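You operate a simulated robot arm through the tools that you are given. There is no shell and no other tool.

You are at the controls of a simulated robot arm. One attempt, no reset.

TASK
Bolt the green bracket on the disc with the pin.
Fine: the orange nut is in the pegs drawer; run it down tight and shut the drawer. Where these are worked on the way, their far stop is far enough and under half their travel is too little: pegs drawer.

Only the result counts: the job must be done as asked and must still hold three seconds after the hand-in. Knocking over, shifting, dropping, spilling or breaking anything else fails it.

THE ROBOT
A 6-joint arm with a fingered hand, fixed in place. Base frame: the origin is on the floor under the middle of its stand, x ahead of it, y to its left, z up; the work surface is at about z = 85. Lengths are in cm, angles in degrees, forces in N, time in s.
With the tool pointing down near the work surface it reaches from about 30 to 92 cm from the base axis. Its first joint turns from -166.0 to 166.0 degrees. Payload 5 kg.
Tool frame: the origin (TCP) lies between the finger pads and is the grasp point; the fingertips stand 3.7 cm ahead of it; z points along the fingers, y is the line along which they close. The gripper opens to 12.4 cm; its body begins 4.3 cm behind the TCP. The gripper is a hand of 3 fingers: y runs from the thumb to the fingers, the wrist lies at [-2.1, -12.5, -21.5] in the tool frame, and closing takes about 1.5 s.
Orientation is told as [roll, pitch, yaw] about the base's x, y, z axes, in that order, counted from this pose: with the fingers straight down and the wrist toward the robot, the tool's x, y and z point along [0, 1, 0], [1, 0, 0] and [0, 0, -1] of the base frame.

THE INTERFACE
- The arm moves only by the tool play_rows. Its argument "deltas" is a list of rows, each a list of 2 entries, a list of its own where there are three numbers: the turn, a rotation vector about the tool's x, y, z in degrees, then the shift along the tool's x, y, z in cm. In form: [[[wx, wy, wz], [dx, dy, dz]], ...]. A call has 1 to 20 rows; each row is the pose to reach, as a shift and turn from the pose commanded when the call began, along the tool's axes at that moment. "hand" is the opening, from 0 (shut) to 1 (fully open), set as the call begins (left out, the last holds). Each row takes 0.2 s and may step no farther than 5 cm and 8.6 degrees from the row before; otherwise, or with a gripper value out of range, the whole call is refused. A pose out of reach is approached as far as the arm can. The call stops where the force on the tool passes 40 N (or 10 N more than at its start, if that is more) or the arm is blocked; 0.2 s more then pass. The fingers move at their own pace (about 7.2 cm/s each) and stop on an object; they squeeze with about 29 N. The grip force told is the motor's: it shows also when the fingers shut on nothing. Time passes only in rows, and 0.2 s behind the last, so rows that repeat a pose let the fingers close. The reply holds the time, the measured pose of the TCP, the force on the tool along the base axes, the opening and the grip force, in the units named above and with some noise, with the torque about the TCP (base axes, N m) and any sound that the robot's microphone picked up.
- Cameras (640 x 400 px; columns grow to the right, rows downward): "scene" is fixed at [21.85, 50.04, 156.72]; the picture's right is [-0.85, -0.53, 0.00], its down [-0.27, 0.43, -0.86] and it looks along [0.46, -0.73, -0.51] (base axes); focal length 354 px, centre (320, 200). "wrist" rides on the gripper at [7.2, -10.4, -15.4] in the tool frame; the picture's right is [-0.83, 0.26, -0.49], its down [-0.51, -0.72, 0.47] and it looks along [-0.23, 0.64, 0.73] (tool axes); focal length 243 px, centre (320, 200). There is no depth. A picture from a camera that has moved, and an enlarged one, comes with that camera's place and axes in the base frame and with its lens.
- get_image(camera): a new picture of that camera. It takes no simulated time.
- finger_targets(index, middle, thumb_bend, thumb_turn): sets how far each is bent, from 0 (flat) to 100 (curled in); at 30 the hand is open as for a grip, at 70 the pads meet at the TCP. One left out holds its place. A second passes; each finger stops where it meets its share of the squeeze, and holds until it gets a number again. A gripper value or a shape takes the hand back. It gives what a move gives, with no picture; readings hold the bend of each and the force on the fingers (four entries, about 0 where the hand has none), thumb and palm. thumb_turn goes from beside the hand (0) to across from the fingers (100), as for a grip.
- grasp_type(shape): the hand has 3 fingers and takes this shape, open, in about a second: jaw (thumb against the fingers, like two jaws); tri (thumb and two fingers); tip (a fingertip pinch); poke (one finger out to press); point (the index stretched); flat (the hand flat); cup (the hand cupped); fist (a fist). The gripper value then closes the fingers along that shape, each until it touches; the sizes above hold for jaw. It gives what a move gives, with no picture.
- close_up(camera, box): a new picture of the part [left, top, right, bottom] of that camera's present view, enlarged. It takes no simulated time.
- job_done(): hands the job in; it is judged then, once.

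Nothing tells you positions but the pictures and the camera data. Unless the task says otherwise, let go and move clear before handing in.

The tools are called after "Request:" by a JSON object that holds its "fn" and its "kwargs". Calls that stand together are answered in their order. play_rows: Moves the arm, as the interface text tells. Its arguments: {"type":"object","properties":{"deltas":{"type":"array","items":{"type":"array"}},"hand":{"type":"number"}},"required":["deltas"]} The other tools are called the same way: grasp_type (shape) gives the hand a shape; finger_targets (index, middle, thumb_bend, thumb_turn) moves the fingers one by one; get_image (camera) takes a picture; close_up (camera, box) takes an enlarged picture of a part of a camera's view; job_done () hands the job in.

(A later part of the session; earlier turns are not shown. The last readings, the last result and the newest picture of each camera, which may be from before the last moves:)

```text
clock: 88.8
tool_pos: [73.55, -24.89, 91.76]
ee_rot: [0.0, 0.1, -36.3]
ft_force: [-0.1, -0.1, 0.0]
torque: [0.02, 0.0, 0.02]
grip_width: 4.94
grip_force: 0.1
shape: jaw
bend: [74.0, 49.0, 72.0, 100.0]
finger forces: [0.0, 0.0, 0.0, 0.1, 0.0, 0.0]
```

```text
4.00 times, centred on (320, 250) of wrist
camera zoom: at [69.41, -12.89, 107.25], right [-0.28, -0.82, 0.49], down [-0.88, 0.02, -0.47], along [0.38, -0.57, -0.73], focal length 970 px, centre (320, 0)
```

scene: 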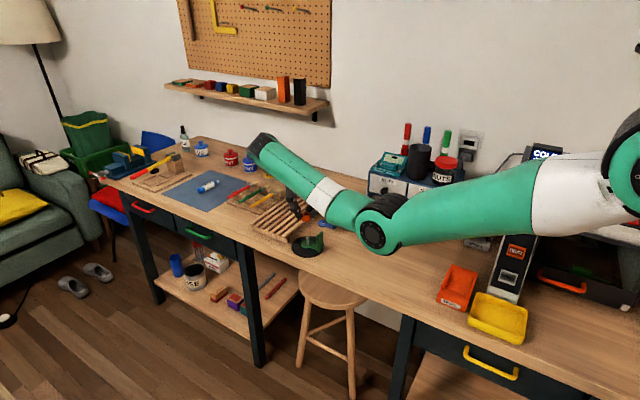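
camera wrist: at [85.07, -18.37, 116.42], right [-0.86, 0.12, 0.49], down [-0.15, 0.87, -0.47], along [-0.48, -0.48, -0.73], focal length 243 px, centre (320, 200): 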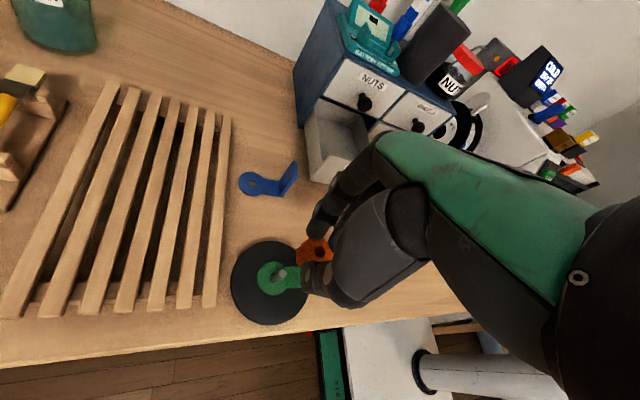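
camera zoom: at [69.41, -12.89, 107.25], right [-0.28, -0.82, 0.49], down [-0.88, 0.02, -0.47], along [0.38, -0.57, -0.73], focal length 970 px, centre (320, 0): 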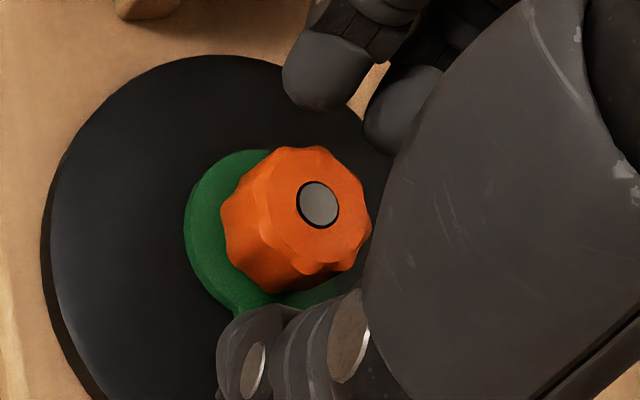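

Re-centring is consistent. I'll refine the rotation centre to (-0.21, 0.39) and run the next stroke and its return.

Request:
{"fn": "play_rows", "kwargs": {"deltas": [[[0, 0, 0], [0, 0, 0]], [[0, 0, 0], [0, 0, 0]], [[0, 0, 0], [0, 0, 0]], [[0, 0, 0], [0, 0, 0]], [[0, 0, 0], [0, 0, 0.02]], [[0, 0, 8.4], [0.055, 0.035, 0.05]], [[0, 0, 16.8], [0.104, 0.077, 0.07]], [[0, 0, 25.2], [0.146, 0.127, 0.08]], [[0, 0, 33.6], [0.181, 0.181, 0.09]], [[0, 0, 42], [0.207, 0.241, 0.1]], [[0, 0, 50.4], [0.224, 0.303, 0.11]], [[0, 0, 58.8], [0.232, 0.368, 0.12]], [[0, 0, 67.2], [0.231, 0.433, 0.13]], [[0, 0, 75.6], [0.22, 0.496, 0.14]], [[0, 0, 84], [0.2, 0.558, 0.15]], [[0, 0, 84], [0.2, 0.558, 0.15]]], "hand": 0}}

Request:
{"fn": "close_up", "kwargs": {"camera": "scene", "box": [300, 222, 330, 248]}}

```text
clock: 92.2
tool_pos: [74.14, -25.04, 91.65]
ee_rot: [0.0, 0.0, -120.5]
ft_force: [-2.4, 2.5, 5.2]
torque: [0.1, 0.08, 0.0]
grip_width: 2.12
grip_force: 29.2
shape: jaw
bend: [73.0, 59.0, 74.0, 100.0]
finger forces: [15.1, 10.7, 0.0, 0.0, 25.4, 0.0]
```

```text
15.38 times, centred on (315, 235) of scene
camera zoom: at [21.85, 50.04, 156.72], right [-0.85, -0.53, 0.0], down [-0.27, 0.43, -0.86], along [0.46, -0.73, -0.51], focal length 5448 px, centre (397, -338)
```

zoom: 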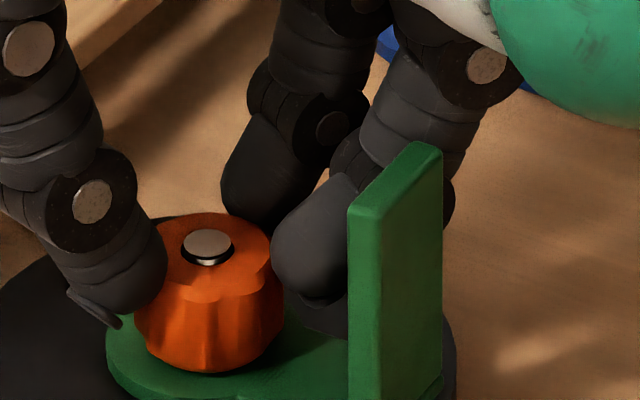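

Forces are low and the nut is moving down. Return and next stroke.

Request:
{"fn": "play_rows", "kwargs": {"deltas": [[[0, 0, 0], [0, 0, 0]], [[0, 0, 0], [0, 0, -0.03]], [[0, 0, 0], [0, 0, -0.08]], [[0, 0, -8.4], [-0.059, -0.027, -0.08]], [[0, 0, -16.8], [-0.122, -0.044, -0.08]], [[0, 0, -25.2], [-0.186, -0.052, -0.08]], [[0, 0, -33.6], [-0.251, -0.051, -0.08]], [[0, 0, -42], [-0.315, -0.04, -0.08]], [[0, 0, -50.4], [-0.377, -0.02, -0.08]], [[0, 0, -58.8], [-0.435, 0.008, -0.08]], [[0, 0, -67.2], [-0.488, 0.045, -0.08]], [[0, 0, -75.6], [-0.536, 0.09, -0.08]], [[0, 0, -84], [-0.576, 0.14, -0.08]], [[0, 0, -84], [-0.576, 0.14, -0.08]]], "hand": 0.4}}

Request:
{"fn": "close_up", "kwargs": {"camera": "wrist", "box": [260, 200, 380, 300]}}

Request:
{"fn": "play_rows", "kwargs": {"deltas": [[[0, 0, 0], [0, 0, 0]], [[0, 0, 0], [0, 0, 0]], [[0, 0, 0], [0, 0, 0]], [[0, 0, 0], [0, 0, 0]], [[0, 0, 0], [0, 0, 0.02]], [[0, 0, 8.4], [0.055, 0.035, 0.05]], [[0, 0, 16.8], [0.104, 0.077, 0.07]], [[0, 0, 25.2], [0.146, 0.127, 0.08]], [[0, 0, 33.6], [0.181, 0.181, 0.09]], [[0, 0, 42], [0.207, 0.241, 0.1]], [[0, 0, 50.4], [0.224, 0.303, 0.11]], [[0, 0, 58.8], [0.232, 0.368, 0.12]], [[0, 0, 67.2], [0.231, 0.433, 0.13]], [[0, 0, 75.6], [0.22, 0.496, 0.14]], [[0, 0, 84], [0.2, 0.558, 0.15]], [[0, 0, 84], [0.2, 0.558, 0.15]]], "hand": 0}}

Request:
{"fn": "close_up", "kwargs": {"camera": "scene", "box": [300, 222, 330, 248]}}

```text
clock: 95.2
tool_pos: [73.6, -24.78, 91.71]
ee_rot: [0.0, 0.1, -36.3]
ft_force: [-0.5, 0.0, -0.8]
torque: [0.02, 0.01, 0.02]
grip_width: 4.9
grip_force: 0.1
shape: jaw
bend: [74.0, 49.0, 72.0, 100.0]
finger forces: [0.0, 0.1, 0.0, 0.1, 0.0, 0.0]
```

```text
4.00 times, centred on (320, 250) of wrist
camera zoom: at [69.42, -12.82, 107.17], right [-0.28, -0.82, 0.49], down [-0.88, 0.02, -0.47], along [0.38, -0.57, -0.73], focal length 970 px, centre (320, 0)
```

zoom: 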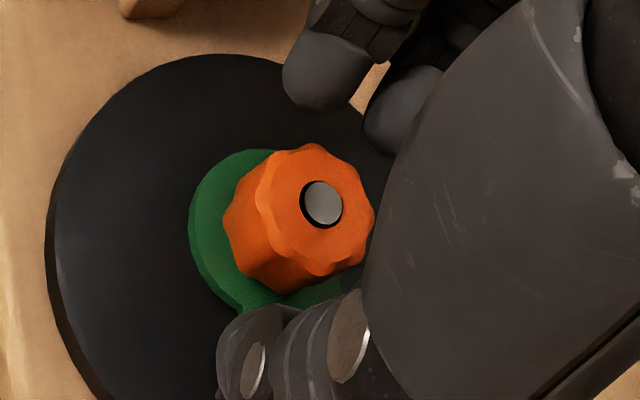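

```text
clock: 98.6
tool_pos: [74.06, -25.11, 91.55]
ee_rot: [0.1, 0.0, -120.5]
ft_force: [2.4, -1.2, 7.4]
torque: [-0.01, -0.07, 0.06]
grip_width: 2.08
grip_force: 29.2
shape: jaw
bend: [73.0, 60.0, 74.0, 100.0]
finger forces: [15.6, 10.0, 0.0, 0.0, 24.6, 0.0]
```

```text
15.38 times, centred on (315, 235) of scene
camera zoom: at [21.85, 50.04, 156.72], right [-0.85, -0.53, 0.0], down [-0.27, 0.43, -0.86], along [0.46, -0.73, -0.51], focal length 5448 px, centre (397, -338)
```

zoom: 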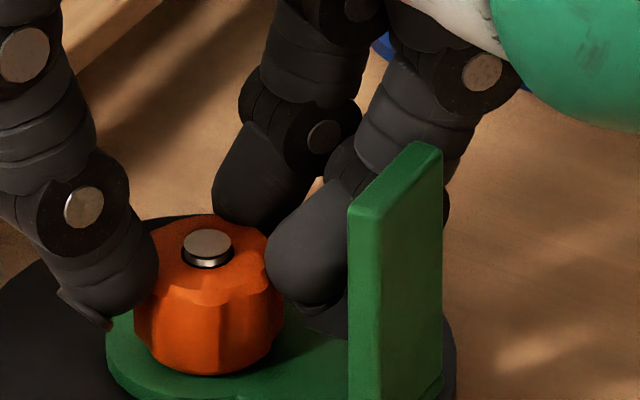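

Progress continues, with roughly 0.3 cm left. Another return and stroke.

Request:
{"fn": "play_rows", "kwargs": {"deltas": [[[0, 0, 0], [0, 0, 0]], [[0, 0, 0], [0, 0, -0.03]], [[0, 0, 0], [0, 0, -0.08]], [[0, 0, -8.4], [-0.059, -0.027, -0.08]], [[0, 0, -16.8], [-0.122, -0.044, -0.08]], [[0, 0, -25.2], [-0.186, -0.052, -0.08]], [[0, 0, -33.6], [-0.251, -0.051, -0.08]], [[0, 0, -42], [-0.315, -0.04, -0.08]], [[0, 0, -50.4], [-0.377, -0.02, -0.08]], [[0, 0, -58.8], [-0.435, 0.008, -0.08]], [[0, 0, -67.2], [-0.488, 0.045, -0.08]], [[0, 0, -75.6], [-0.536, 0.09, -0.08]], [[0, 0, -84], [-0.576, 0.14, -0.08]], [[0, 0, -84], [-0.576, 0.14, -0.08]]], "hand": 0.4}}

Request:
{"fn": "close_up", "kwargs": {"camera": "wrist", "box": [260, 200, 380, 300]}}

Request:
{"fn": "play_rows", "kwargs": {"deltas": [[[0, 0, 0], [0, 0, 0]], [[0, 0, 0], [0, 0, 0]], [[0, 0, 0], [0, 0, 0]], [[0, 0, 0], [0, 0, 0]], [[0, 0, 0], [0, 0, 0.02]], [[0, 0, 8.4], [0.055, 0.035, 0.05]], [[0, 0, 16.8], [0.104, 0.077, 0.07]], [[0, 0, 25.2], [0.146, 0.127, 0.08]], [[0, 0, 33.6], [0.181, 0.181, 0.09]], [[0, 0, 42], [0.207, 0.241, 0.1]], [[0, 0, 50.4], [0.224, 0.303, 0.11]], [[0, 0, 58.8], [0.232, 0.368, 0.12]], [[0, 0, 67.2], [0.231, 0.433, 0.13]], [[0, 0, 75.6], [0.22, 0.496, 0.14]], [[0, 0, 84], [0.2, 0.558, 0.15]], [[0, 0, 84], [0.2, 0.558, 0.15]]], "hand": 0}}

Request:
{"fn": "close_up", "kwargs": {"camera": "scene", "box": [300, 222, 330, 248]}}

```text
clock: 101.6
tool_pos: [73.57, -24.8, 91.76]
ee_rot: [-0.1, 0.0, -36.3]
ft_force: [-0.1, 0.0, -0.2]
torque: [0.01, -0.01, 0.01]
grip_width: 4.9
grip_force: 0.1
shape: jaw
bend: [74.0, 49.0, 72.0, 100.0]
finger forces: [0.0, 0.1, 0.1, 0.1, 0.0, 0.0]
```

```text
4.00 times, centred on (320, 250) of wrist
camera zoom: at [69.36, -12.8, 107.15], right [-0.28, -0.82, 0.49], down [-0.88, 0.02, -0.47], along [0.38, -0.57, -0.73], focal length 970 px, centre (320, 0)
```

zoom: 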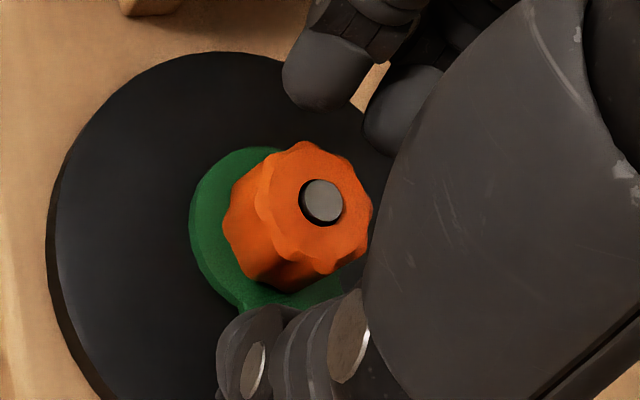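

```text
clock: 105.0
tool_pos: [74.1, -24.93, 91.5]
ee_rot: [0.1, 0.0, -120.5]
ft_force: [-1.5, 5.2, 10.3]
torque: [0.16, 0.08, 0.0]
grip_width: 2.05
grip_force: 28.8
shape: jaw
bend: [73.0, 61.0, 74.0, 100.0]
finger forces: [15.8, 9.9, 0.0, 0.0, 28.4, 0.0]
```

```text
15.38 times, centred on (315, 235) of scene
camera zoom: at [21.85, 50.04, 156.72], right [-0.85, -0.53, 0.0], down [-0.27, 0.43, -0.86], along [0.46, -0.73, -0.51], focal length 5448 px, centre (397, -338)
```

zoom: 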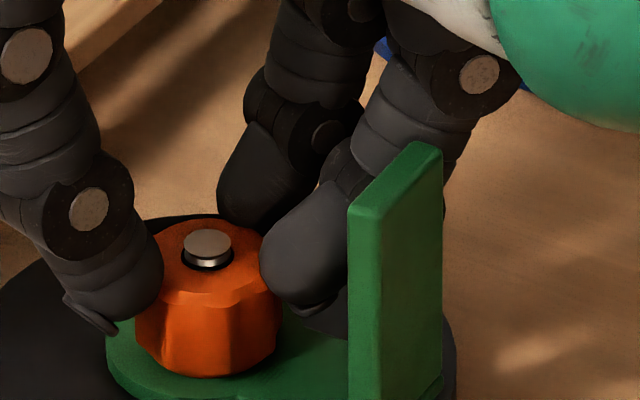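

Request:
{"fn": "play_rows", "kwargs": {"deltas": [[[0, 0, 0], [0, 0, 0]], [[0, 0, 0], [0, 0, -0.03]], [[0, 0, 0], [0, 0, -0.08]], [[0, 0, -8.4], [-0.059, -0.027, -0.08]], [[0, 0, -16.8], [-0.122, -0.044, -0.08]], [[0, 0, -25.2], [-0.186, -0.052, -0.08]], [[0, 0, -33.6], [-0.251, -0.051, -0.08]], [[0, 0, -42], [-0.315, -0.04, -0.08]], [[0, 0, -50.4], [-0.377, -0.02, -0.08]], [[0, 0, -58.8], [-0.435, 0.008, -0.08]], [[0, 0, -67.2], [-0.488, 0.045, -0.08]], [[0, 0, -75.6], [-0.536, 0.09, -0.08]], [[0, 0, -84], [-0.576, 0.14, -0.08]], [[0, 0, -84], [-0.576, 0.14, -0.08]]], "hand": 0.4}}

Request:
{"fn": "close_up", "kwargs": {"camera": "wrist", "box": [260, 200, 380, 300]}}

Request:
{"fn": "play_rows", "kwargs": {"deltas": [[[0, 0, 0], [0, 0, 0]], [[0, 0, 0], [0, 0, 0]], [[0, 0, 0], [0, 0, 0]], [[0, 0, 0], [0, 0, 0]], [[0, 0, 0], [0, 0, 0.02]], [[0, 0, 8.4], [0.055, 0.035, 0.05]], [[0, 0, 16.8], [0.104, 0.077, 0.07]], [[0, 0, 25.2], [0.146, 0.127, 0.08]], [[0, 0, 33.6], [0.181, 0.181, 0.09]], [[0, 0, 42], [0.207, 0.241, 0.1]], [[0, 0, 50.4], [0.224, 0.303, 0.11]], [[0, 0, 58.8], [0.232, 0.368, 0.12]], [[0, 0, 67.2], [0.231, 0.433, 0.13]], [[0, 0, 75.6], [0.22, 0.496, 0.14]], [[0, 0, 84], [0.2, 0.558, 0.15]], [[0, 0, 84], [0.2, 0.558, 0.15]]], "hand": 0}}

Request:
{"fn": "close_up", "kwargs": {"camera": "scene", "box": [300, 222, 330, 248]}}

```text
clock: 108.0
tool_pos: [73.71, -24.83, 91.52]
ee_rot: [0.1, 0.0, -36.3]
ft_force: [-0.6, -0.5, -0.2]
torque: [0.01, 0.0, -0.01]
grip_width: 4.92
grip_force: 0.0
shape: jaw
bend: [74.0, 49.0, 72.0, 100.0]
finger forces: [0.0, 0.0, 0.0, 0.0, 0.0, 0.0]
```

```text
4.00 times, centred on (320, 250) of wrist
camera zoom: at [69.42, -12.84, 107.02], right [-0.28, -0.82, 0.49], down [-0.88, 0.02, -0.47], along [0.38, -0.57, -0.73], focal length 970 px, centre (320, 0)
```

zoom: 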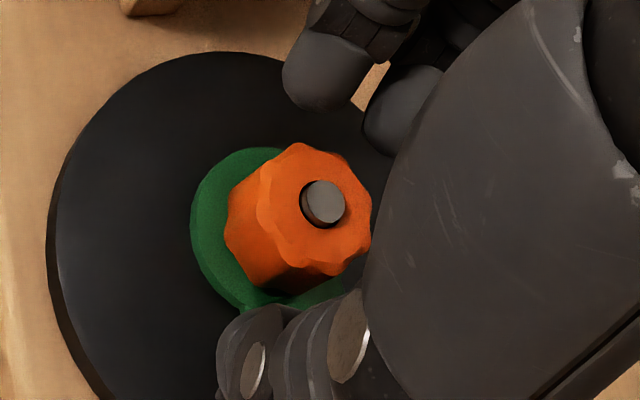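

```text
clock: 111.4
tool_pos: [74.13, -25.03, 91.45]
ee_rot: [0.2, 0.1, -120.5]
ft_force: [-1.3, -0.7, 8.6]
torque: [-0.04, 0.1, 0.04]
grip_width: 2.16
grip_force: 29.1
shape: jaw
bend: [73.0, 59.0, 74.0, 100.0]
finger forces: [13.3, 12.9, 0.0, 0.1, 25.4, 0.0]
```

```text
15.38 times, centred on (315, 235) of scene
camera zoom: at [21.85, 50.04, 156.72], right [-0.85, -0.53, 0.0], down [-0.27, 0.43, -0.86], along [0.46, -0.73, -0.51], focal length 5448 px, centre (397, -338)
```

zoom: 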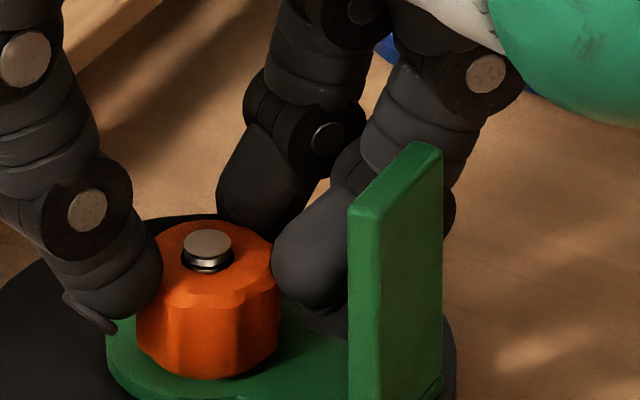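

Request:
{"fn": "play_rows", "kwargs": {"deltas": [[[0, 0, 0], [0, 0, 0]], [[0, 0, 0], [0, 0, -0.03]], [[0, 0, 0], [0, 0, -0.08]], [[0, 0, -8.4], [-0.059, -0.027, -0.08]], [[0, 0, -16.8], [-0.122, -0.044, -0.08]], [[0, 0, -25.2], [-0.186, -0.052, -0.08]], [[0, 0, -33.6], [-0.251, -0.051, -0.08]], [[0, 0, -42], [-0.315, -0.04, -0.08]], [[0, 0, -50.4], [-0.377, -0.02, -0.08]], [[0, 0, -58.8], [-0.435, 0.008, -0.08]], [[0, 0, -67.2], [-0.488, 0.045, -0.08]], [[0, 0, -75.6], [-0.536, 0.09, -0.08]], [[0, 0, -84], [-0.576, 0.14, -0.08]], [[0, 0, -84], [-0.576, 0.14, -0.08]]], "hand": 0.4}}

Request:
{"fn": "close_up", "kwargs": {"camera": "wrist", "box": [260, 200, 380, 300]}}

Request:
{"fn": "play_rows", "kwargs": {"deltas": [[[0, 0, 0], [0, 0, 0]], [[0, 0, 0], [0, 0, 0]], [[0, 0, 0], [0, 0, 0]], [[0, 0, 0], [0, 0, 0]], [[0, 0, 0], [0, 0, 0.02]], [[0, 0, 8.4], [0.055, 0.035, 0.05]], [[0, 0, 16.8], [0.104, 0.077, 0.07]], [[0, 0, 25.2], [0.146, 0.127, 0.08]], [[0, 0, 33.6], [0.181, 0.181, 0.09]], [[0, 0, 42], [0.207, 0.241, 0.1]], [[0, 0, 50.4], [0.224, 0.303, 0.11]], [[0, 0, 58.8], [0.232, 0.368, 0.12]], [[0, 0, 67.2], [0.231, 0.433, 0.13]], [[0, 0, 75.6], [0.22, 0.496, 0.14]], [[0, 0, 84], [0.2, 0.558, 0.15]], [[0, 0, 84], [0.2, 0.558, 0.15]]], "hand": 0}}

Request:
{"fn": "close_up", "kwargs": {"camera": "scene", "box": [300, 222, 330, 248]}}

```text
clock: 114.4
tool_pos: [73.63, -24.92, 91.51]
ee_rot: [0.0, -0.1, -36.3]
ft_force: [0.3, 0.5, -0.1]
torque: [0.04, -0.04, -0.01]
grip_width: 4.92
grip_force: 0.1
shape: jaw
bend: [74.0, 49.0, 72.0, 100.0]
finger forces: [0.1, 0.1, 0.1, 0.0, 0.0, 0.0]
```

```text
4.00 times, centred on (320, 250) of wrist
camera zoom: at [69.38, -12.85, 106.98], right [-0.28, -0.82, 0.49], down [-0.88, 0.02, -0.47], along [0.38, -0.57, -0.73], focal length 970 px, centre (320, 0)
```

zoom: 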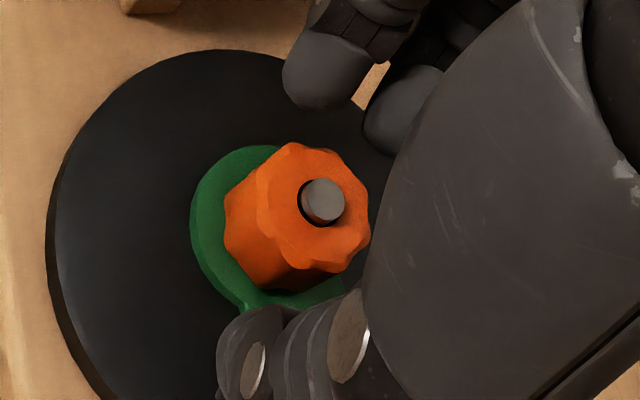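

```text
clock: 117.2
tool_pos: [74.66, -24.92, 91.86]
ee_rot: [1.1, -0.2, -103.3]
ft_force: [13.7, -5.6, -0.9]
torque: [-0.13, -0.34, 0.49]
grip_width: 1.78
grip_force: 28.8
shape: jaw
bend: [74.0, 59.0, 77.0, 100.0]
finger forces: [33.4, 14.6, 0.0, 0.0, 24.6, 0.0]
stopped in row 14: the force on the tool passed its limit at 42 N (the readings are from after the stop); the commanded pose is now the measured one
```

```text
15.38 times, centred on (315, 235) of scene
camera zoom: at [21.85, 50.04, 156.72], right [-0.85, -0.53, 0.0], down [-0.27, 0.43, -0.86], along [0.46, -0.73, -0.51], focal length 5448 px, centre (397, -338)
```

zoom: 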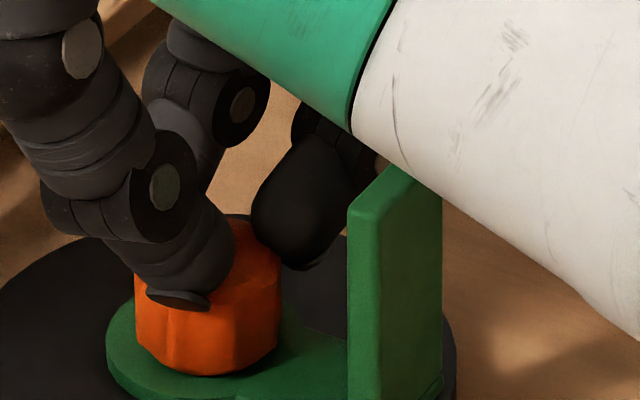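

The turning stopped against resistance: 42 N on the tool and a torque of 0.5 N·m, so the nut may now be tight. I'll open and look.

Request:
{"fn": "play_rows", "kwargs": {"deltas": [[[0, 0, 0], [0, 0, 0]], [[0, 0, 0], [0, 0, 0]], [[0, 0, 0], [0, 0, 0]], [[0, 0, 0], [0, 0, 0]]], "hand": 0.42}}

Request:
{"fn": "close_up", "kwargs": {"camera": "scene", "box": [300, 222, 330, 248]}}

Request:
{"fn": "close_up", "kwargs": {"camera": "wrist", "box": [260, 200, 380, 300]}}

```text
clock: 118.2
tool_pos: [74.41, -24.97, 91.72]
ee_rot: [0.8, -0.1, -103.4]
ft_force: [0.0, 0.9, -0.3]
torque: [0.01, -0.03, -0.01]
grip_width: 5.18
grip_force: 0.0
shape: jaw
bend: [74.0, 48.0, 72.0, 100.0]
finger forces: [0.1, 0.0, 0.0, 0.0, 0.0, 0.1]
```

```text
15.38 times, centred on (315, 235) of scene
camera zoom: at [21.85, 50.04, 156.72], right [-0.85, -0.53, 0.0], down [-0.27, 0.43, -0.86], along [0.46, -0.73, -0.51], focal length 5448 px, centre (397, -338)
```

zoom: 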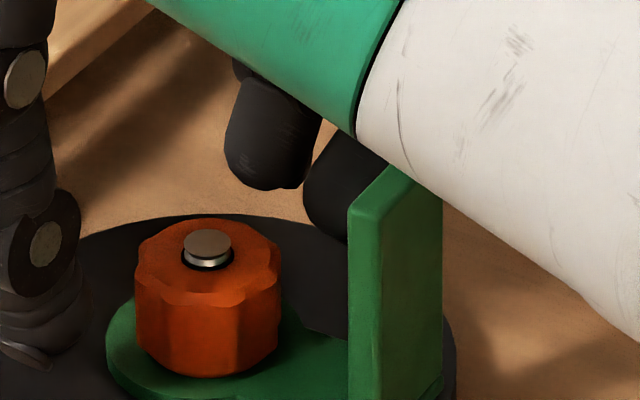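

```text
4.00 times, centred on (320, 250) of wrist
camera zoom: at [83.64, -16.5, 107.29], right [-0.88, -0.06, 0.48], down [-0.32, 0.82, -0.48], along [-0.36, -0.57, -0.73], focal length 970 px, centre (320, 0)
```

zoom: 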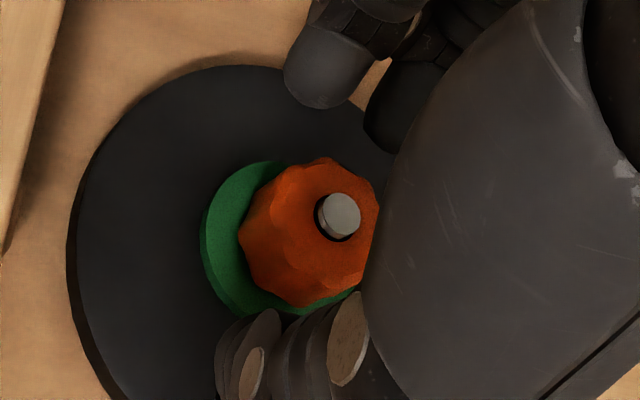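

Request:
{"fn": "close_up", "kwargs": {"camera": "scene", "box": [305, 234, 325, 250]}}

Request:
{"fn": "get_image", "kwargs": {"camera": "scene"}}

Request:
{"fn": "get_image", "kwargs": {"camera": "wrist"}}

```text
16.00 times, centred on (315, 242) of scene
camera zoom: at [21.85, 50.04, 156.72], right [-0.85, -0.53, 0.0], down [-0.27, 0.43, -0.86], along [0.46, -0.73, -0.51], focal length 5666 px, centre (400, -472)
```

zoom: 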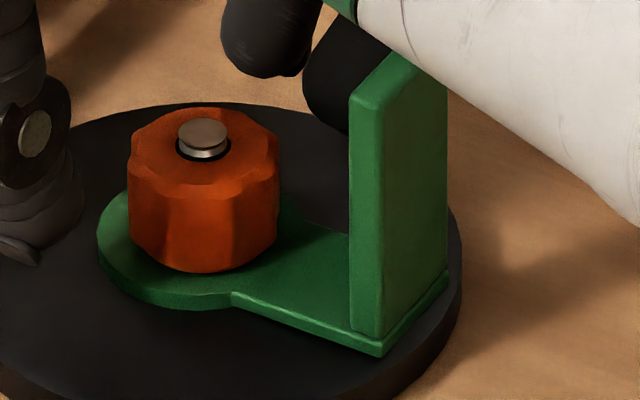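

```text
taken
```

scene: 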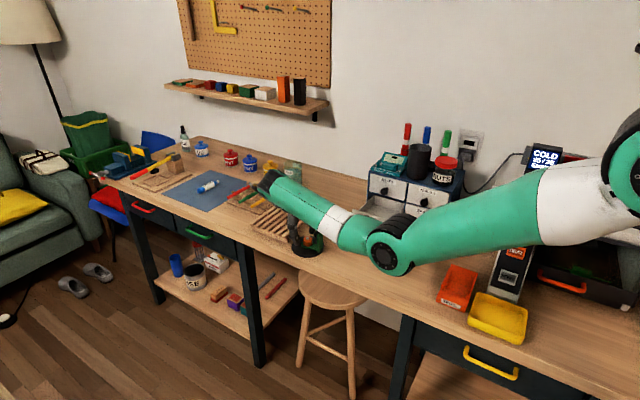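

```text
taken
camera wrist: at [83.64, -16.5, 107.29], right [-0.88, -0.06, 0.48], down [-0.32, 0.82, -0.48], along [-0.36, -0.57, -0.73], focal length 243 px, centre (320, 200)
```

wrist: 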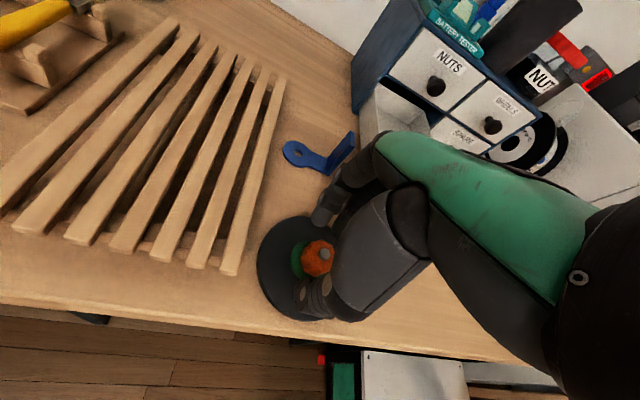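

The nut looks seated or within about a millimetre of the bracket, and the resisting torque says it is nearly tight. I'll straighten the small tilt, re-centre, return and make another tightening stroke to confirm.

Request:
{"fn": "play_rows", "kwargs": {"deltas": [[[0, -0.4, 0], [-0.3, -0.02, 0]], [[0, -0.8, 0], [-0.57, -0.04, 0]], [[0, -0.8, 0], [-0.57, -0.04, 0.1]], [[0, -0.8, 0], [-0.57, -0.04, 0.1]]]}}

Request:
{"fn": "close_up", "kwargs": {"camera": "wrist", "box": [260, 200, 380, 300]}}

```text
clock: 119.2
tool_pos: [73.91, -24.76, 91.63]
ee_rot: [0.1, -0.2, -103.4]
ft_force: [0.5, 0.7, 0.3]
torque: [0.01, 0.01, -0.02]
grip_width: 5.15
grip_force: 0.2
shape: jaw
bend: [74.0, 48.0, 72.0, 100.0]
finger forces: [0.2, 0.0, 0.0, 0.0, 0.0, 0.1]
```

```text
4.00 times, centred on (320, 250) of wrist
camera zoom: at [83.33, -16.39, 107.08], right [-0.87, -0.06, 0.49], down [-0.33, 0.82, -0.47], along [-0.37, -0.57, -0.73], focal length 970 px, centre (320, 0)
```

zoom: 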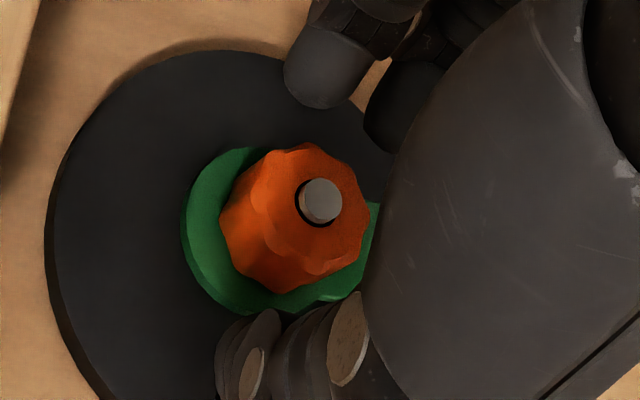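

Request:
{"fn": "play_rows", "kwargs": {"deltas": [[[0, 0, -8.4], [-0.059, -0.027, 0]], [[0, 0, -16.8], [-0.122, -0.044, 0]], [[0, 0, -25.2], [-0.186, -0.052, 0]], [[0, 0, -33.6], [-0.251, -0.051, 0]], [[0, 0, -42], [-0.315, -0.04, 0]], [[0, 0, -50.4], [-0.377, -0.02, 0]], [[0, 0, -58.8], [-0.435, 0.008, 0]], [[0, 0, -66.5], [-0.484, 0.042, 0]], [[0, 0, -66.5], [-0.484, 0.042, 0]]]}}

Request:
{"fn": "close_up", "kwargs": {"camera": "wrist", "box": [260, 200, 380, 300]}}

Request:
{"fn": "close_up", "kwargs": {"camera": "scene", "box": [305, 234, 325, 250]}}

```text
clock: 121.2
tool_pos: [73.46, -24.74, 91.73]
ee_rot: [-0.1, -0.1, -36.8]
ft_force: [0.3, 0.8, -0.2]
torque: [0.0, -0.02, -0.03]
grip_width: 5.19
grip_force: 0.1
shape: jaw
bend: [74.0, 48.0, 72.0, 100.0]
finger forces: [0.0, 0.1, 0.1, 0.1, 0.0, 0.0]
```

```text
4.00 times, centred on (320, 250) of wrist
camera zoom: at [69.39, -12.7, 107.07], right [-0.29, -0.82, 0.49], down [-0.88, 0.03, -0.47], along [0.38, -0.57, -0.73], focal length 970 px, centre (320, 0)
```

zoom: 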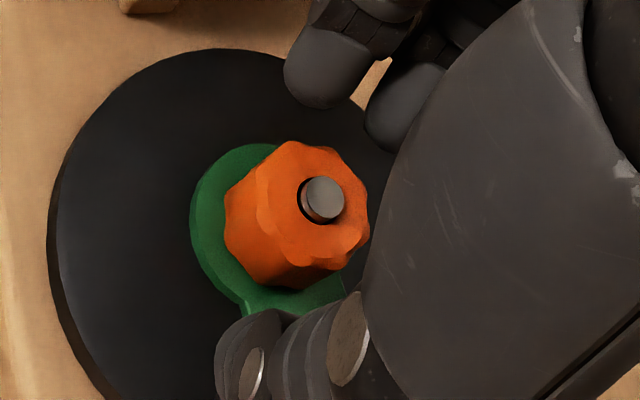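

```text
16.00 times, centred on (315, 242) of scene
camera zoom: at [21.85, 50.04, 156.72], right [-0.85, -0.53, 0.0], down [-0.27, 0.43, -0.86], along [0.46, -0.73, -0.51], focal length 5666 px, centre (400, -472)
```

zoom: 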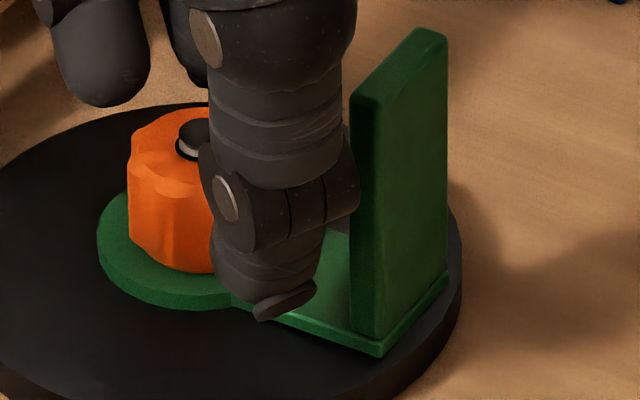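

Request:
{"fn": "play_rows", "kwargs": {"deltas": [[[0, 0, 0], [0, 0, 0]], [[0, 0, 0], [0, 0, 0.05]], [[0, 0, 0], [0, 0, 0.1]], [[0, 0, 0], [0, 0, 0.1]], [[0, 0, 0], [0, 0, 0.1]], [[0, 0, 0], [0, 0, 0.1]]], "hand": 0}}

Request:
{"fn": "close_up", "kwargs": {"camera": "wrist", "box": [270, 235, 340, 290]}}

Request:
{"fn": "play_rows", "kwargs": {"deltas": [[[0, 0, 5], [0.033, 0.02, 0.01]], [[0, 0, 10], [0.065, 0.042, 0.02]], [[0, 0, 15], [0.094, 0.067, 0.03]], [[0, 0, 20], [0.121, 0.095, 0.03]], [[0, 0, 25.2], [0.146, 0.127, 0.03]], [[0, 0, 25.2], [0.146, 0.127, 0.03]]]}}

Request:
{"fn": "close_up", "kwargs": {"camera": "wrist", "box": [270, 235, 340, 290]}}

```text
clock: 122.7
tool_pos: [73.55, -24.72, 91.6]
ee_rot: [-0.1, -0.3, -36.9]
ft_force: [0.5, 1.9, 8.7]
torque: [0.12, 0.01, 0.0]
grip_width: 2.04
grip_force: 29.7
shape: jaw
bend: [73.0, 60.0, 74.0, 100.0]
finger forces: [15.2, 7.8, 0.0, 0.0, 24.8, 0.0]
```

```text
7.27 times, centred on (305, 262) of wrist
camera zoom: at [69.4, -12.69, 107.03], right [-0.29, -0.82, 0.49], down [-0.88, 0.03, -0.47], along [0.38, -0.57, -0.73], focal length 1764 px, centre (429, -254)
```

zoom: 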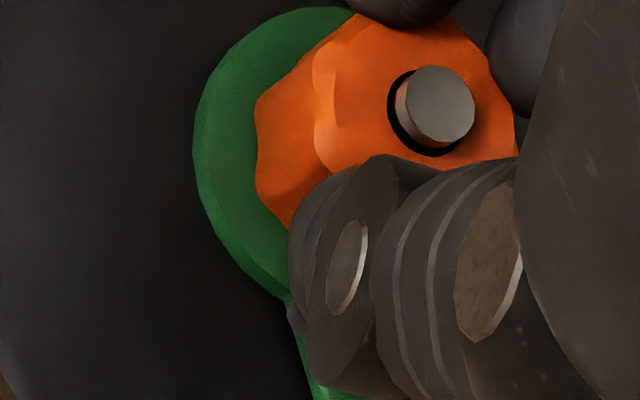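

```text
clock: 124.0
tool_pos: [73.81, -24.66, 91.66]
ee_rot: [0.2, -0.3, -62.1]
ft_force: [15.5, 9.0, 16.4]
torque: [0.25, -0.48, 0.38]
grip_width: 1.99
grip_force: 28.6
shape: jaw
bend: [74.0, 59.0, 75.0, 100.0]
finger forces: [21.1, 9.2, 0.1, 0.0, 20.2, 0.0]
```

```text
7.27 times, centred on (305, 262) of wrist
camera zoom: at [75.19, -12.06, 107.15], right [-0.61, -0.62, 0.49], down [-0.78, 0.4, -0.48], along [0.1, -0.68, -0.73], focal length 1764 px, centre (429, -254)
```

zoom: 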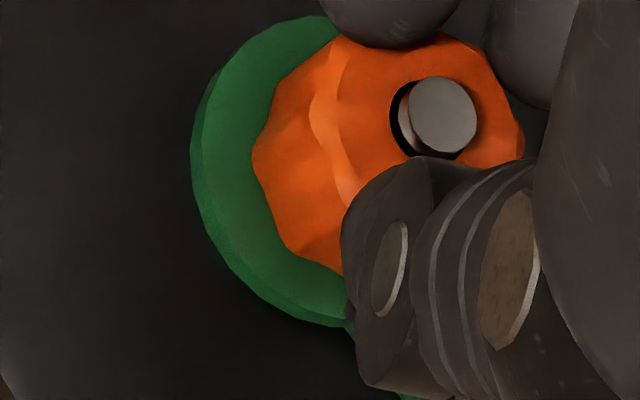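

The nut now resists and the fingers slip around it, with a torque of about 0.4–0.5 N·m. I'll let go, lift clear, and check closely whether the nut is down on the bracket.

Request:
{"fn": "play_rows", "kwargs": {"deltas": [[[0, 0, 0], [0, 0, 0]], [[0, 0, 0], [0, 0, 0]], [[0, 0, 0], [0, 0, 0]], [[0, 0, 0], [0, 0, 0]]], "hand": 0.42}}

Request:
{"fn": "close_up", "kwargs": {"camera": "wrist", "box": [260, 200, 380, 300]}}

Request:
{"fn": "close_up", "kwargs": {"camera": "scene", "box": [305, 234, 325, 250]}}

```text
clock: 125.0
tool_pos: [73.69, -24.75, 91.52]
ee_rot: [-0.1, -0.1, -62.1]
ft_force: [0.4, 0.1, -0.6]
torque: [0.01, -0.01, 0.01]
grip_width: 5.16
grip_force: 0.0
shape: jaw
bend: [74.0, 48.0, 72.0, 100.0]
finger forces: [0.0, 0.0, 0.0, 0.1, 0.0, 0.1]
```

```text
4.00 times, centred on (320, 250) of wrist
camera zoom: at [75.1, -12.14, 106.91], right [-0.61, -0.62, 0.49], down [-0.79, 0.4, -0.47], along [0.09, -0.68, -0.73], focal length 970 px, centre (320, 0)
```

zoom: 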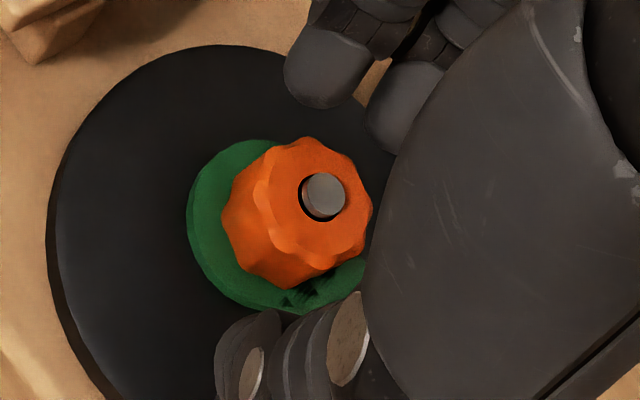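

```text
16.00 times, centred on (315, 242) of scene
camera zoom: at [21.85, 50.04, 156.72], right [-0.85, -0.53, 0.0], down [-0.27, 0.43, -0.86], along [0.46, -0.73, -0.51], focal length 5666 px, centre (400, -472)
```

zoom: 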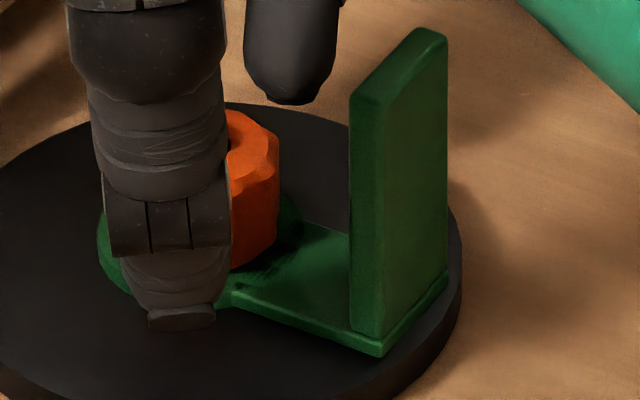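

Request:
{"fn": "play_rows", "kwargs": {"deltas": [[[0, 0, 0], [0, 0, -1]], [[0, 0, 0], [0, 0, -2.5]], [[0, 0, 0], [0, 0, -4.5]], [[0, 0, 0], [0, 0, -7]], [[0, 0, 0], [0, 0, -10]], [[0, 0, 0], [0, 0, -13]], [[0, 0, 0], [0, 0, -16]], [[0, 0, 0], [0, 0, -16]]]}}

Request:
{"fn": "close_up", "kwargs": {"camera": "scene", "box": [307, 235, 321, 246]}}

Request:
{"fn": "close_up", "kwargs": {"camera": "scene", "box": [300, 230, 330, 254]}}

Request:
{"fn": "close_up", "kwargs": {"camera": "wrist", "box": [240, 240, 340, 330]}}

```text
clock: 126.8
tool_pos: [73.66, -24.55, 107.58]
ee_rot: [0.1, -0.1, -62.1]
ft_force: [0.0, 0.7, 0.1]
torque: [0.03, 0.0, 0.01]
grip_width: 5.16
grip_force: 0.1
shape: jaw
bend: [74.0, 48.0, 72.0, 100.0]
finger forces: [0.0, 0.1, 0.1, 0.1, 0.0, 0.0]
```

```text
16.00 times, centred on (314, 240) of scene
camera zoom: at [21.85, 50.04, 156.72], right [-0.85, -0.53, 0.0], down [-0.27, 0.43, -0.86], along [0.46, -0.73, -0.51], focal length 5666 px, centre (416, -448)
```

zoom: 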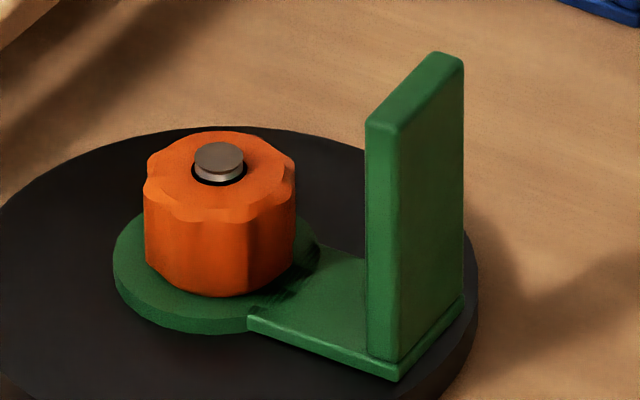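

```text
16.00 times, centred on (315, 242) of scene
camera zoom: at [21.85, 50.04, 156.72], right [-0.85, -0.53, 0.0], down [-0.27, 0.43, -0.86], along [0.46, -0.73, -0.51], focal length 5666 px, centre (400, -472)
```

zoom: 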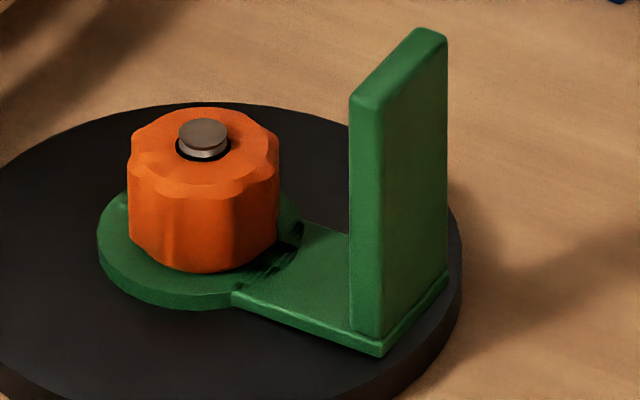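

```text
4.44 times, centred on (290, 285) of wrist
camera zoom: at [75.18, -11.94, 123.04], right [-0.61, -0.62, 0.49], down [-0.79, 0.4, -0.47], along [0.1, -0.68, -0.73], focal length 1078 px, centre (453, -178)
```

zoom: 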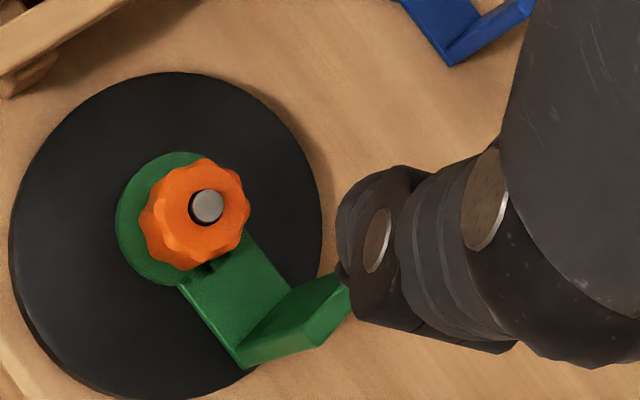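

The nut appears down on the bracket with the pin protruding through it. I'll swing the hand back to yaw 0 and tilt it, so the wrist camera can check the nut from a low angle on the way to the drawer.

Request:
{"fn": "play_rows", "kwargs": {"deltas": [[[0, 0, -7], [-1.2, -0.4, -1]], [[0, 0, -15], [-3, -0.95, -2]], [[0, 0, -23], [-5, -1.6, -2]], [[0, 0, -31], [-7, -2.2, -2]], [[0, 0, -39], [-9, -2.85, -2]], [[0, 0, -47], [-10.8, -3.4, -2]], [[0, 0, -55], [-12.2, -3.9, -2]], [[0, 0, -62], [-13.27, -4.2, -2]], [[0, 0, -62], [-13.27, -4.2, -2]]], "hand": 0.5}}

Request:
{"fn": "get_image", "kwargs": {"camera": "scene"}}

```text
clock: 128.8
tool_pos: [59.82, -27.18, 109.6]
ee_rot: [-0.1, -0.1, 0.0]
ft_force: [-0.9, -1.2, 0.5]
torque: [-0.03, 0.05, 0.0]
grip_width: 6.13
grip_force: 0.1
shape: jaw
bend: [74.0, 45.0, 69.0, 100.0]
finger forces: [0.1, 0.0, 0.0, 0.0, 0.0, 0.1]
```

```text
taken
```

scene: 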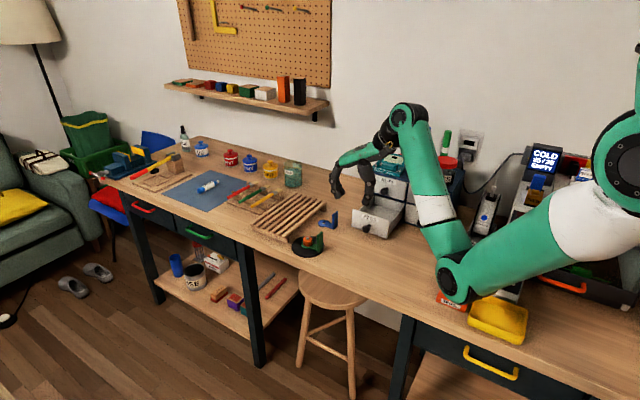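

Request:
{"fn": "play_rows", "kwargs": {"deltas": [[[0, -7.5, 0], [-0.5, 0, 2]], [[0, -15, 0], [-1.2, 0.1, 4.5]], [[0, -22.5, 0], [-2, 0.2, 7]], [[0, -30, 0], [-2.8, 0.3, 9.5]], [[0, -37.5, 0], [-3.6, 0.4, 12]], [[0, -45, 0], [-4.4, 0.4, 14]], [[0, -52.5, 0], [-5.1, 0.4, 16]], [[0, -60, 0], [-5.8, 0.4, 17.4]], [[0, -60, 0], [-5.8, 0.4, 17.4]]]}}

Request:
{"fn": "get_image", "kwargs": {"camera": "wrist"}}

Request:
{"fn": "get_image", "kwargs": {"camera": "scene"}}

```text
clock: 130.8
tool_pos: [60.35, -32.91, 92.1]
ee_rot: [-60.3, -0.2, -0.1]
ft_force: [0.3, 0.2, 0.0]
torque: [0.02, 0.04, 0.0]
grip_width: 6.14
grip_force: 0.2
shape: jaw
bend: [74.0, 45.0, 69.0, 100.0]
finger forces: [0.0, 0.0, 0.0, 0.1, 0.0, 0.0]
```

```text
taken
camera wrist: at [49.9, -15.99, 93.55], right [0.26, 0.01, 0.97], down [-0.72, -0.66, 0.2], along [0.64, -0.75, -0.16], focal length 243 px, centre (320, 200)
```

wrist: 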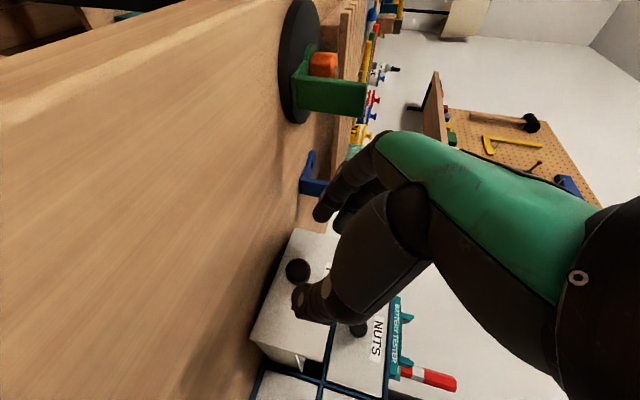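

```text
taken
```

scene: 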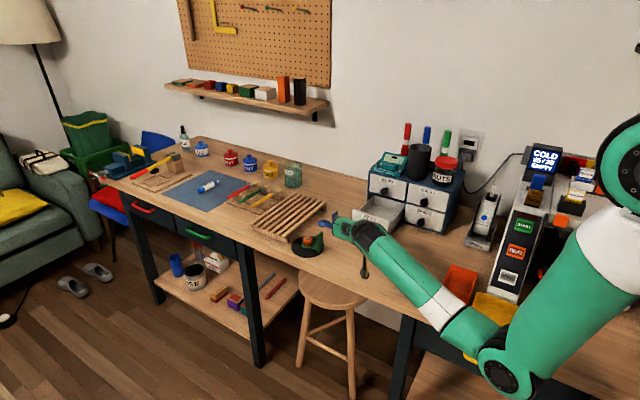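

Request:
{"fn": "close_up", "kwargs": {"camera": "wrist", "box": [270, 30, 370, 120]}}

Request:
{"fn": "close_up", "kwargs": {"camera": "wrist", "box": [285, 45, 345, 90]}}

```text
4.44 times, centred on (320, 75) of wrist
camera zoom: at [49.9, -15.99, 93.55], right [0.26, 0.01, 0.97], down [-0.72, -0.66, 0.2], along [0.64, -0.75, -0.16], focal length 1078 px, centre (320, 756)
```

zoom: 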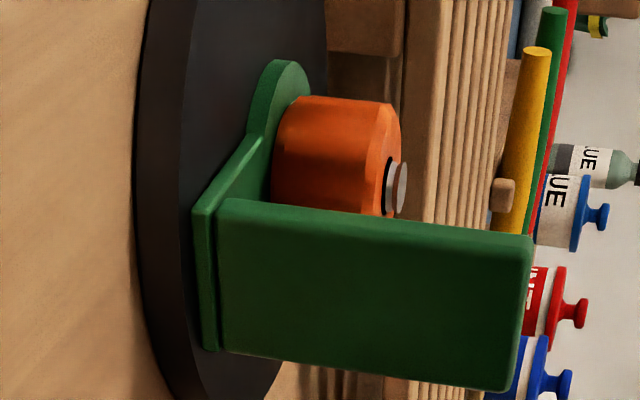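

```text
8.89 times, centred on (315, 68) of wrist
camera zoom: at [49.9, -15.99, 93.55], right [0.26, 0.01, 0.97], down [-0.72, -0.66, 0.2], along [0.64, -0.75, -0.16], focal length 2157 px, centre (364, 1378)
```

zoom: 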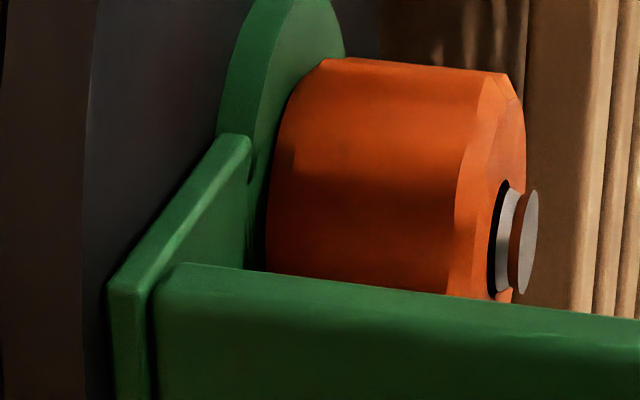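

From this low view the nut sits on the bracket with the pin through it, so it is down and tight. Now for the drawer: the knob is at about (60.3, -39.9, 88.5), and I'll approach it as before.

Request:
{"fn": "play_rows", "kwargs": {"deltas": [[[0, 0, 0], [1.06, -0.1, 0.96]], [[0, 0, 0], [1.84, -0.15, 2.22]], [[0, 0, 0], [1.34, -0.15, 3.08]], [[0, 0, 0], [0.84, -0.15, 3.95]], [[0, 0, 0], [0.44, -0.15, 4.64]], [[0, 0, 0], [0.34, -0.15, 4.81]], [[0, 0, 0], [0.34, -0.15, 4.81]]]}}

Request:
{"fn": "get_image", "kwargs": {"camera": "wrist"}}

```text
clock: 132.4
tool_pos: [60.11, -37.06, 89.4]
ee_rot: [-60.1, 0.0, -0.1]
ft_force: [0.6, 0.4, 0.2]
torque: [0.01, 0.0, -0.01]
grip_width: 6.16
grip_force: 0.0
shape: jaw
bend: [74.0, 45.0, 69.0, 100.0]
finger forces: [0.1, 0.1, 0.0, 0.0, 0.0, 0.0]
```

```text
taken
camera wrist: at [49.73, -20.05, 90.82], right [0.26, 0.01, 0.97], down [-0.72, -0.66, 0.2], along [0.64, -0.75, -0.16], focal length 243 px, centre (320, 200)
```

wrist: 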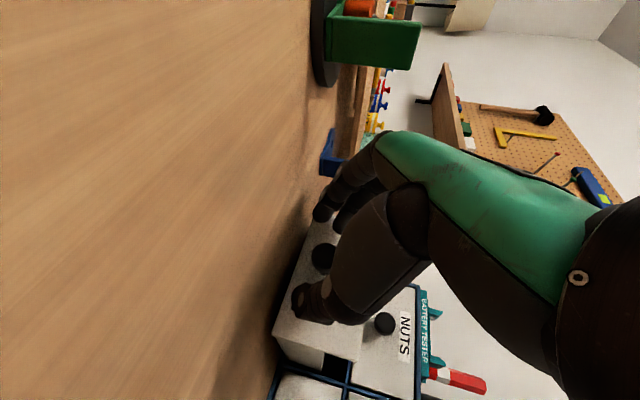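

The knob is between the fingers and thumb with no contact yet. Closing to grip it.

Request:
{"fn": "play_rows", "kwargs": {"deltas": [[[0, 0, 0], [0, 0, 0]], [[0, 0, 0], [0, 0, 0]], [[0, 0, 0], [0, 0, 0]], [[0, 0, 0], [0, 0, 0]], [[0, 0, 0], [0, 0, 0]], [[0, 0, 0], [0, 0, 0]], [[0, 0, 0], [0, 0, 0]]], "hand": 0}}

Request:
{"fn": "get_image", "kwargs": {"camera": "wrist"}}

```text
clock: 134.1
tool_pos: [60.16, -36.9, 89.29]
ee_rot: [-60.1, 0.0, -0.1]
ft_force: [-3.0, 0.0, -8.7]
torque: [0.16, -0.03, 0.01]
grip_width: 1.31
grip_force: 29.2
shape: jaw
bend: [71.0, 62.0, 74.0, 100.0]
finger forces: [14.3, 10.0, 0.0, 0.1, 22.9, 0.0]
```

```text
taken
camera wrist: at [49.71, -20.04, 90.77], right [0.26, 0.01, 0.96], down [-0.72, -0.66, 0.2], along [0.64, -0.75, -0.17], focal length 243 px, centre (320, 200)
```

wrist: 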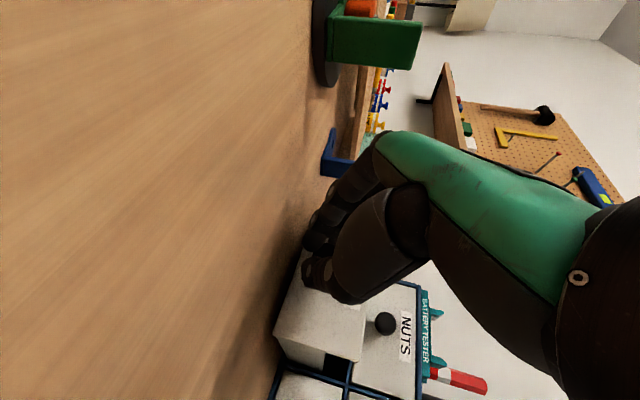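

Request:
{"fn": "play_rows", "kwargs": {"deltas": [[[0, 0, 0], [-0.2, 0, 0.35]], [[0, 0, 0], [-0.5, 0, 0.87]], [[0, 0, 0], [-0.85, 0, 1.47]], [[0, 0, 0], [-1.2, 0, 2.08]], [[0, 0, 0], [-1.55, 0, 2.68]], [[0, 0, 0], [-1.9, 0, 3.29]], [[0, 0, 0], [-2.25, 0, 3.9]], [[0, 0, 0], [-2.6, 0, 4.5]], [[0, 0, 0], [-2.95, 0, 5.11]], [[0, 0, 0], [-3.3, 0, 5.72]], [[0, 0, 0], [-3.65, 0, 6.32]], [[0, 0, 0], [-4.0, 0, 6.93]], [[0, 0, 0], [-4.35, 0, 7.53]], [[0, 0, 0], [-4.7, 0, 8.14]], [[0, 0, 0], [-5.05, 0, 8.75]], [[0, 0, 0], [-5.4, 0, 9.35]], [[0, 0, 0], [-5.7, 0, 9.87]], [[0, 0, 0], [-6.0, 0, 10.39]], [[0, 0, 0], [-6.0, 0, 10.39]]]}}

Request:
{"fn": "get_image", "kwargs": {"camera": "wrist"}}

Request:
{"fn": "close_up", "kwargs": {"camera": "scene", "box": [340, 150, 480, 270]}}

```text
clock: 138.1
tool_pos: [60.16, -49.07, 89.32]
ee_rot: [-60.1, 0.1, -0.1]
ft_force: [-2.6, -0.1, -20.1]
torque: [0.49, 0.05, 0.05]
grip_width: 1.27
grip_force: 28.4
shape: jaw
bend: [71.0, 62.0, 74.0, 100.0]
finger forces: [21.1, 9.3, 0.1, 0.0, 22.5, 0.0]
```

```text
taken
camera wrist: at [49.71, -32.09, 90.86], right [0.26, 0.01, 0.97], down [-0.72, -0.66, 0.2], along [0.64, -0.75, -0.17], focal length 243 px, centre (320, 200)
```

wrist: 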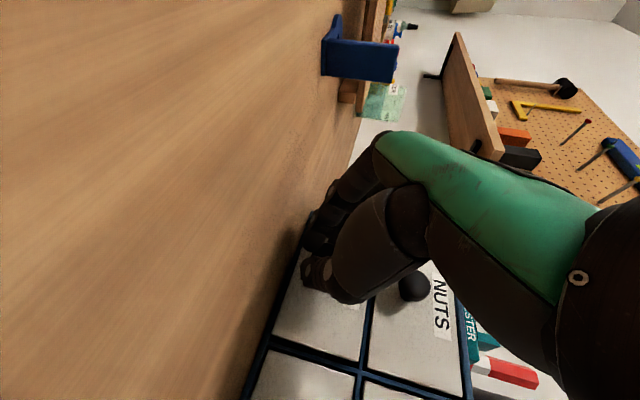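

```text
3.33 times, centred on (410, 210) of scene
camera zoom: at [21.85, 50.04, 156.72], right [-0.85, -0.53, 0.0], down [-0.27, 0.43, -0.86], along [0.46, -0.73, -0.51], focal length 1180 px, centre (20, 167)
```

zoom: 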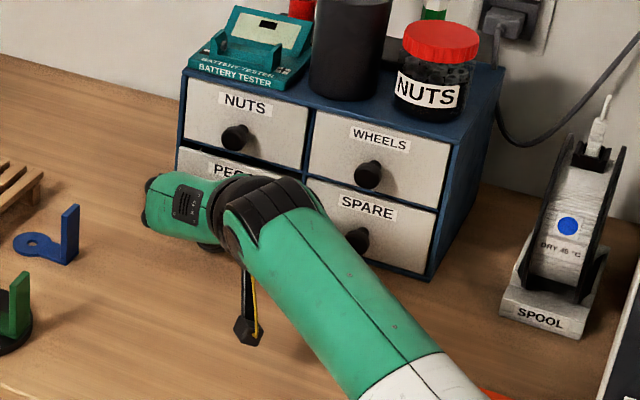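

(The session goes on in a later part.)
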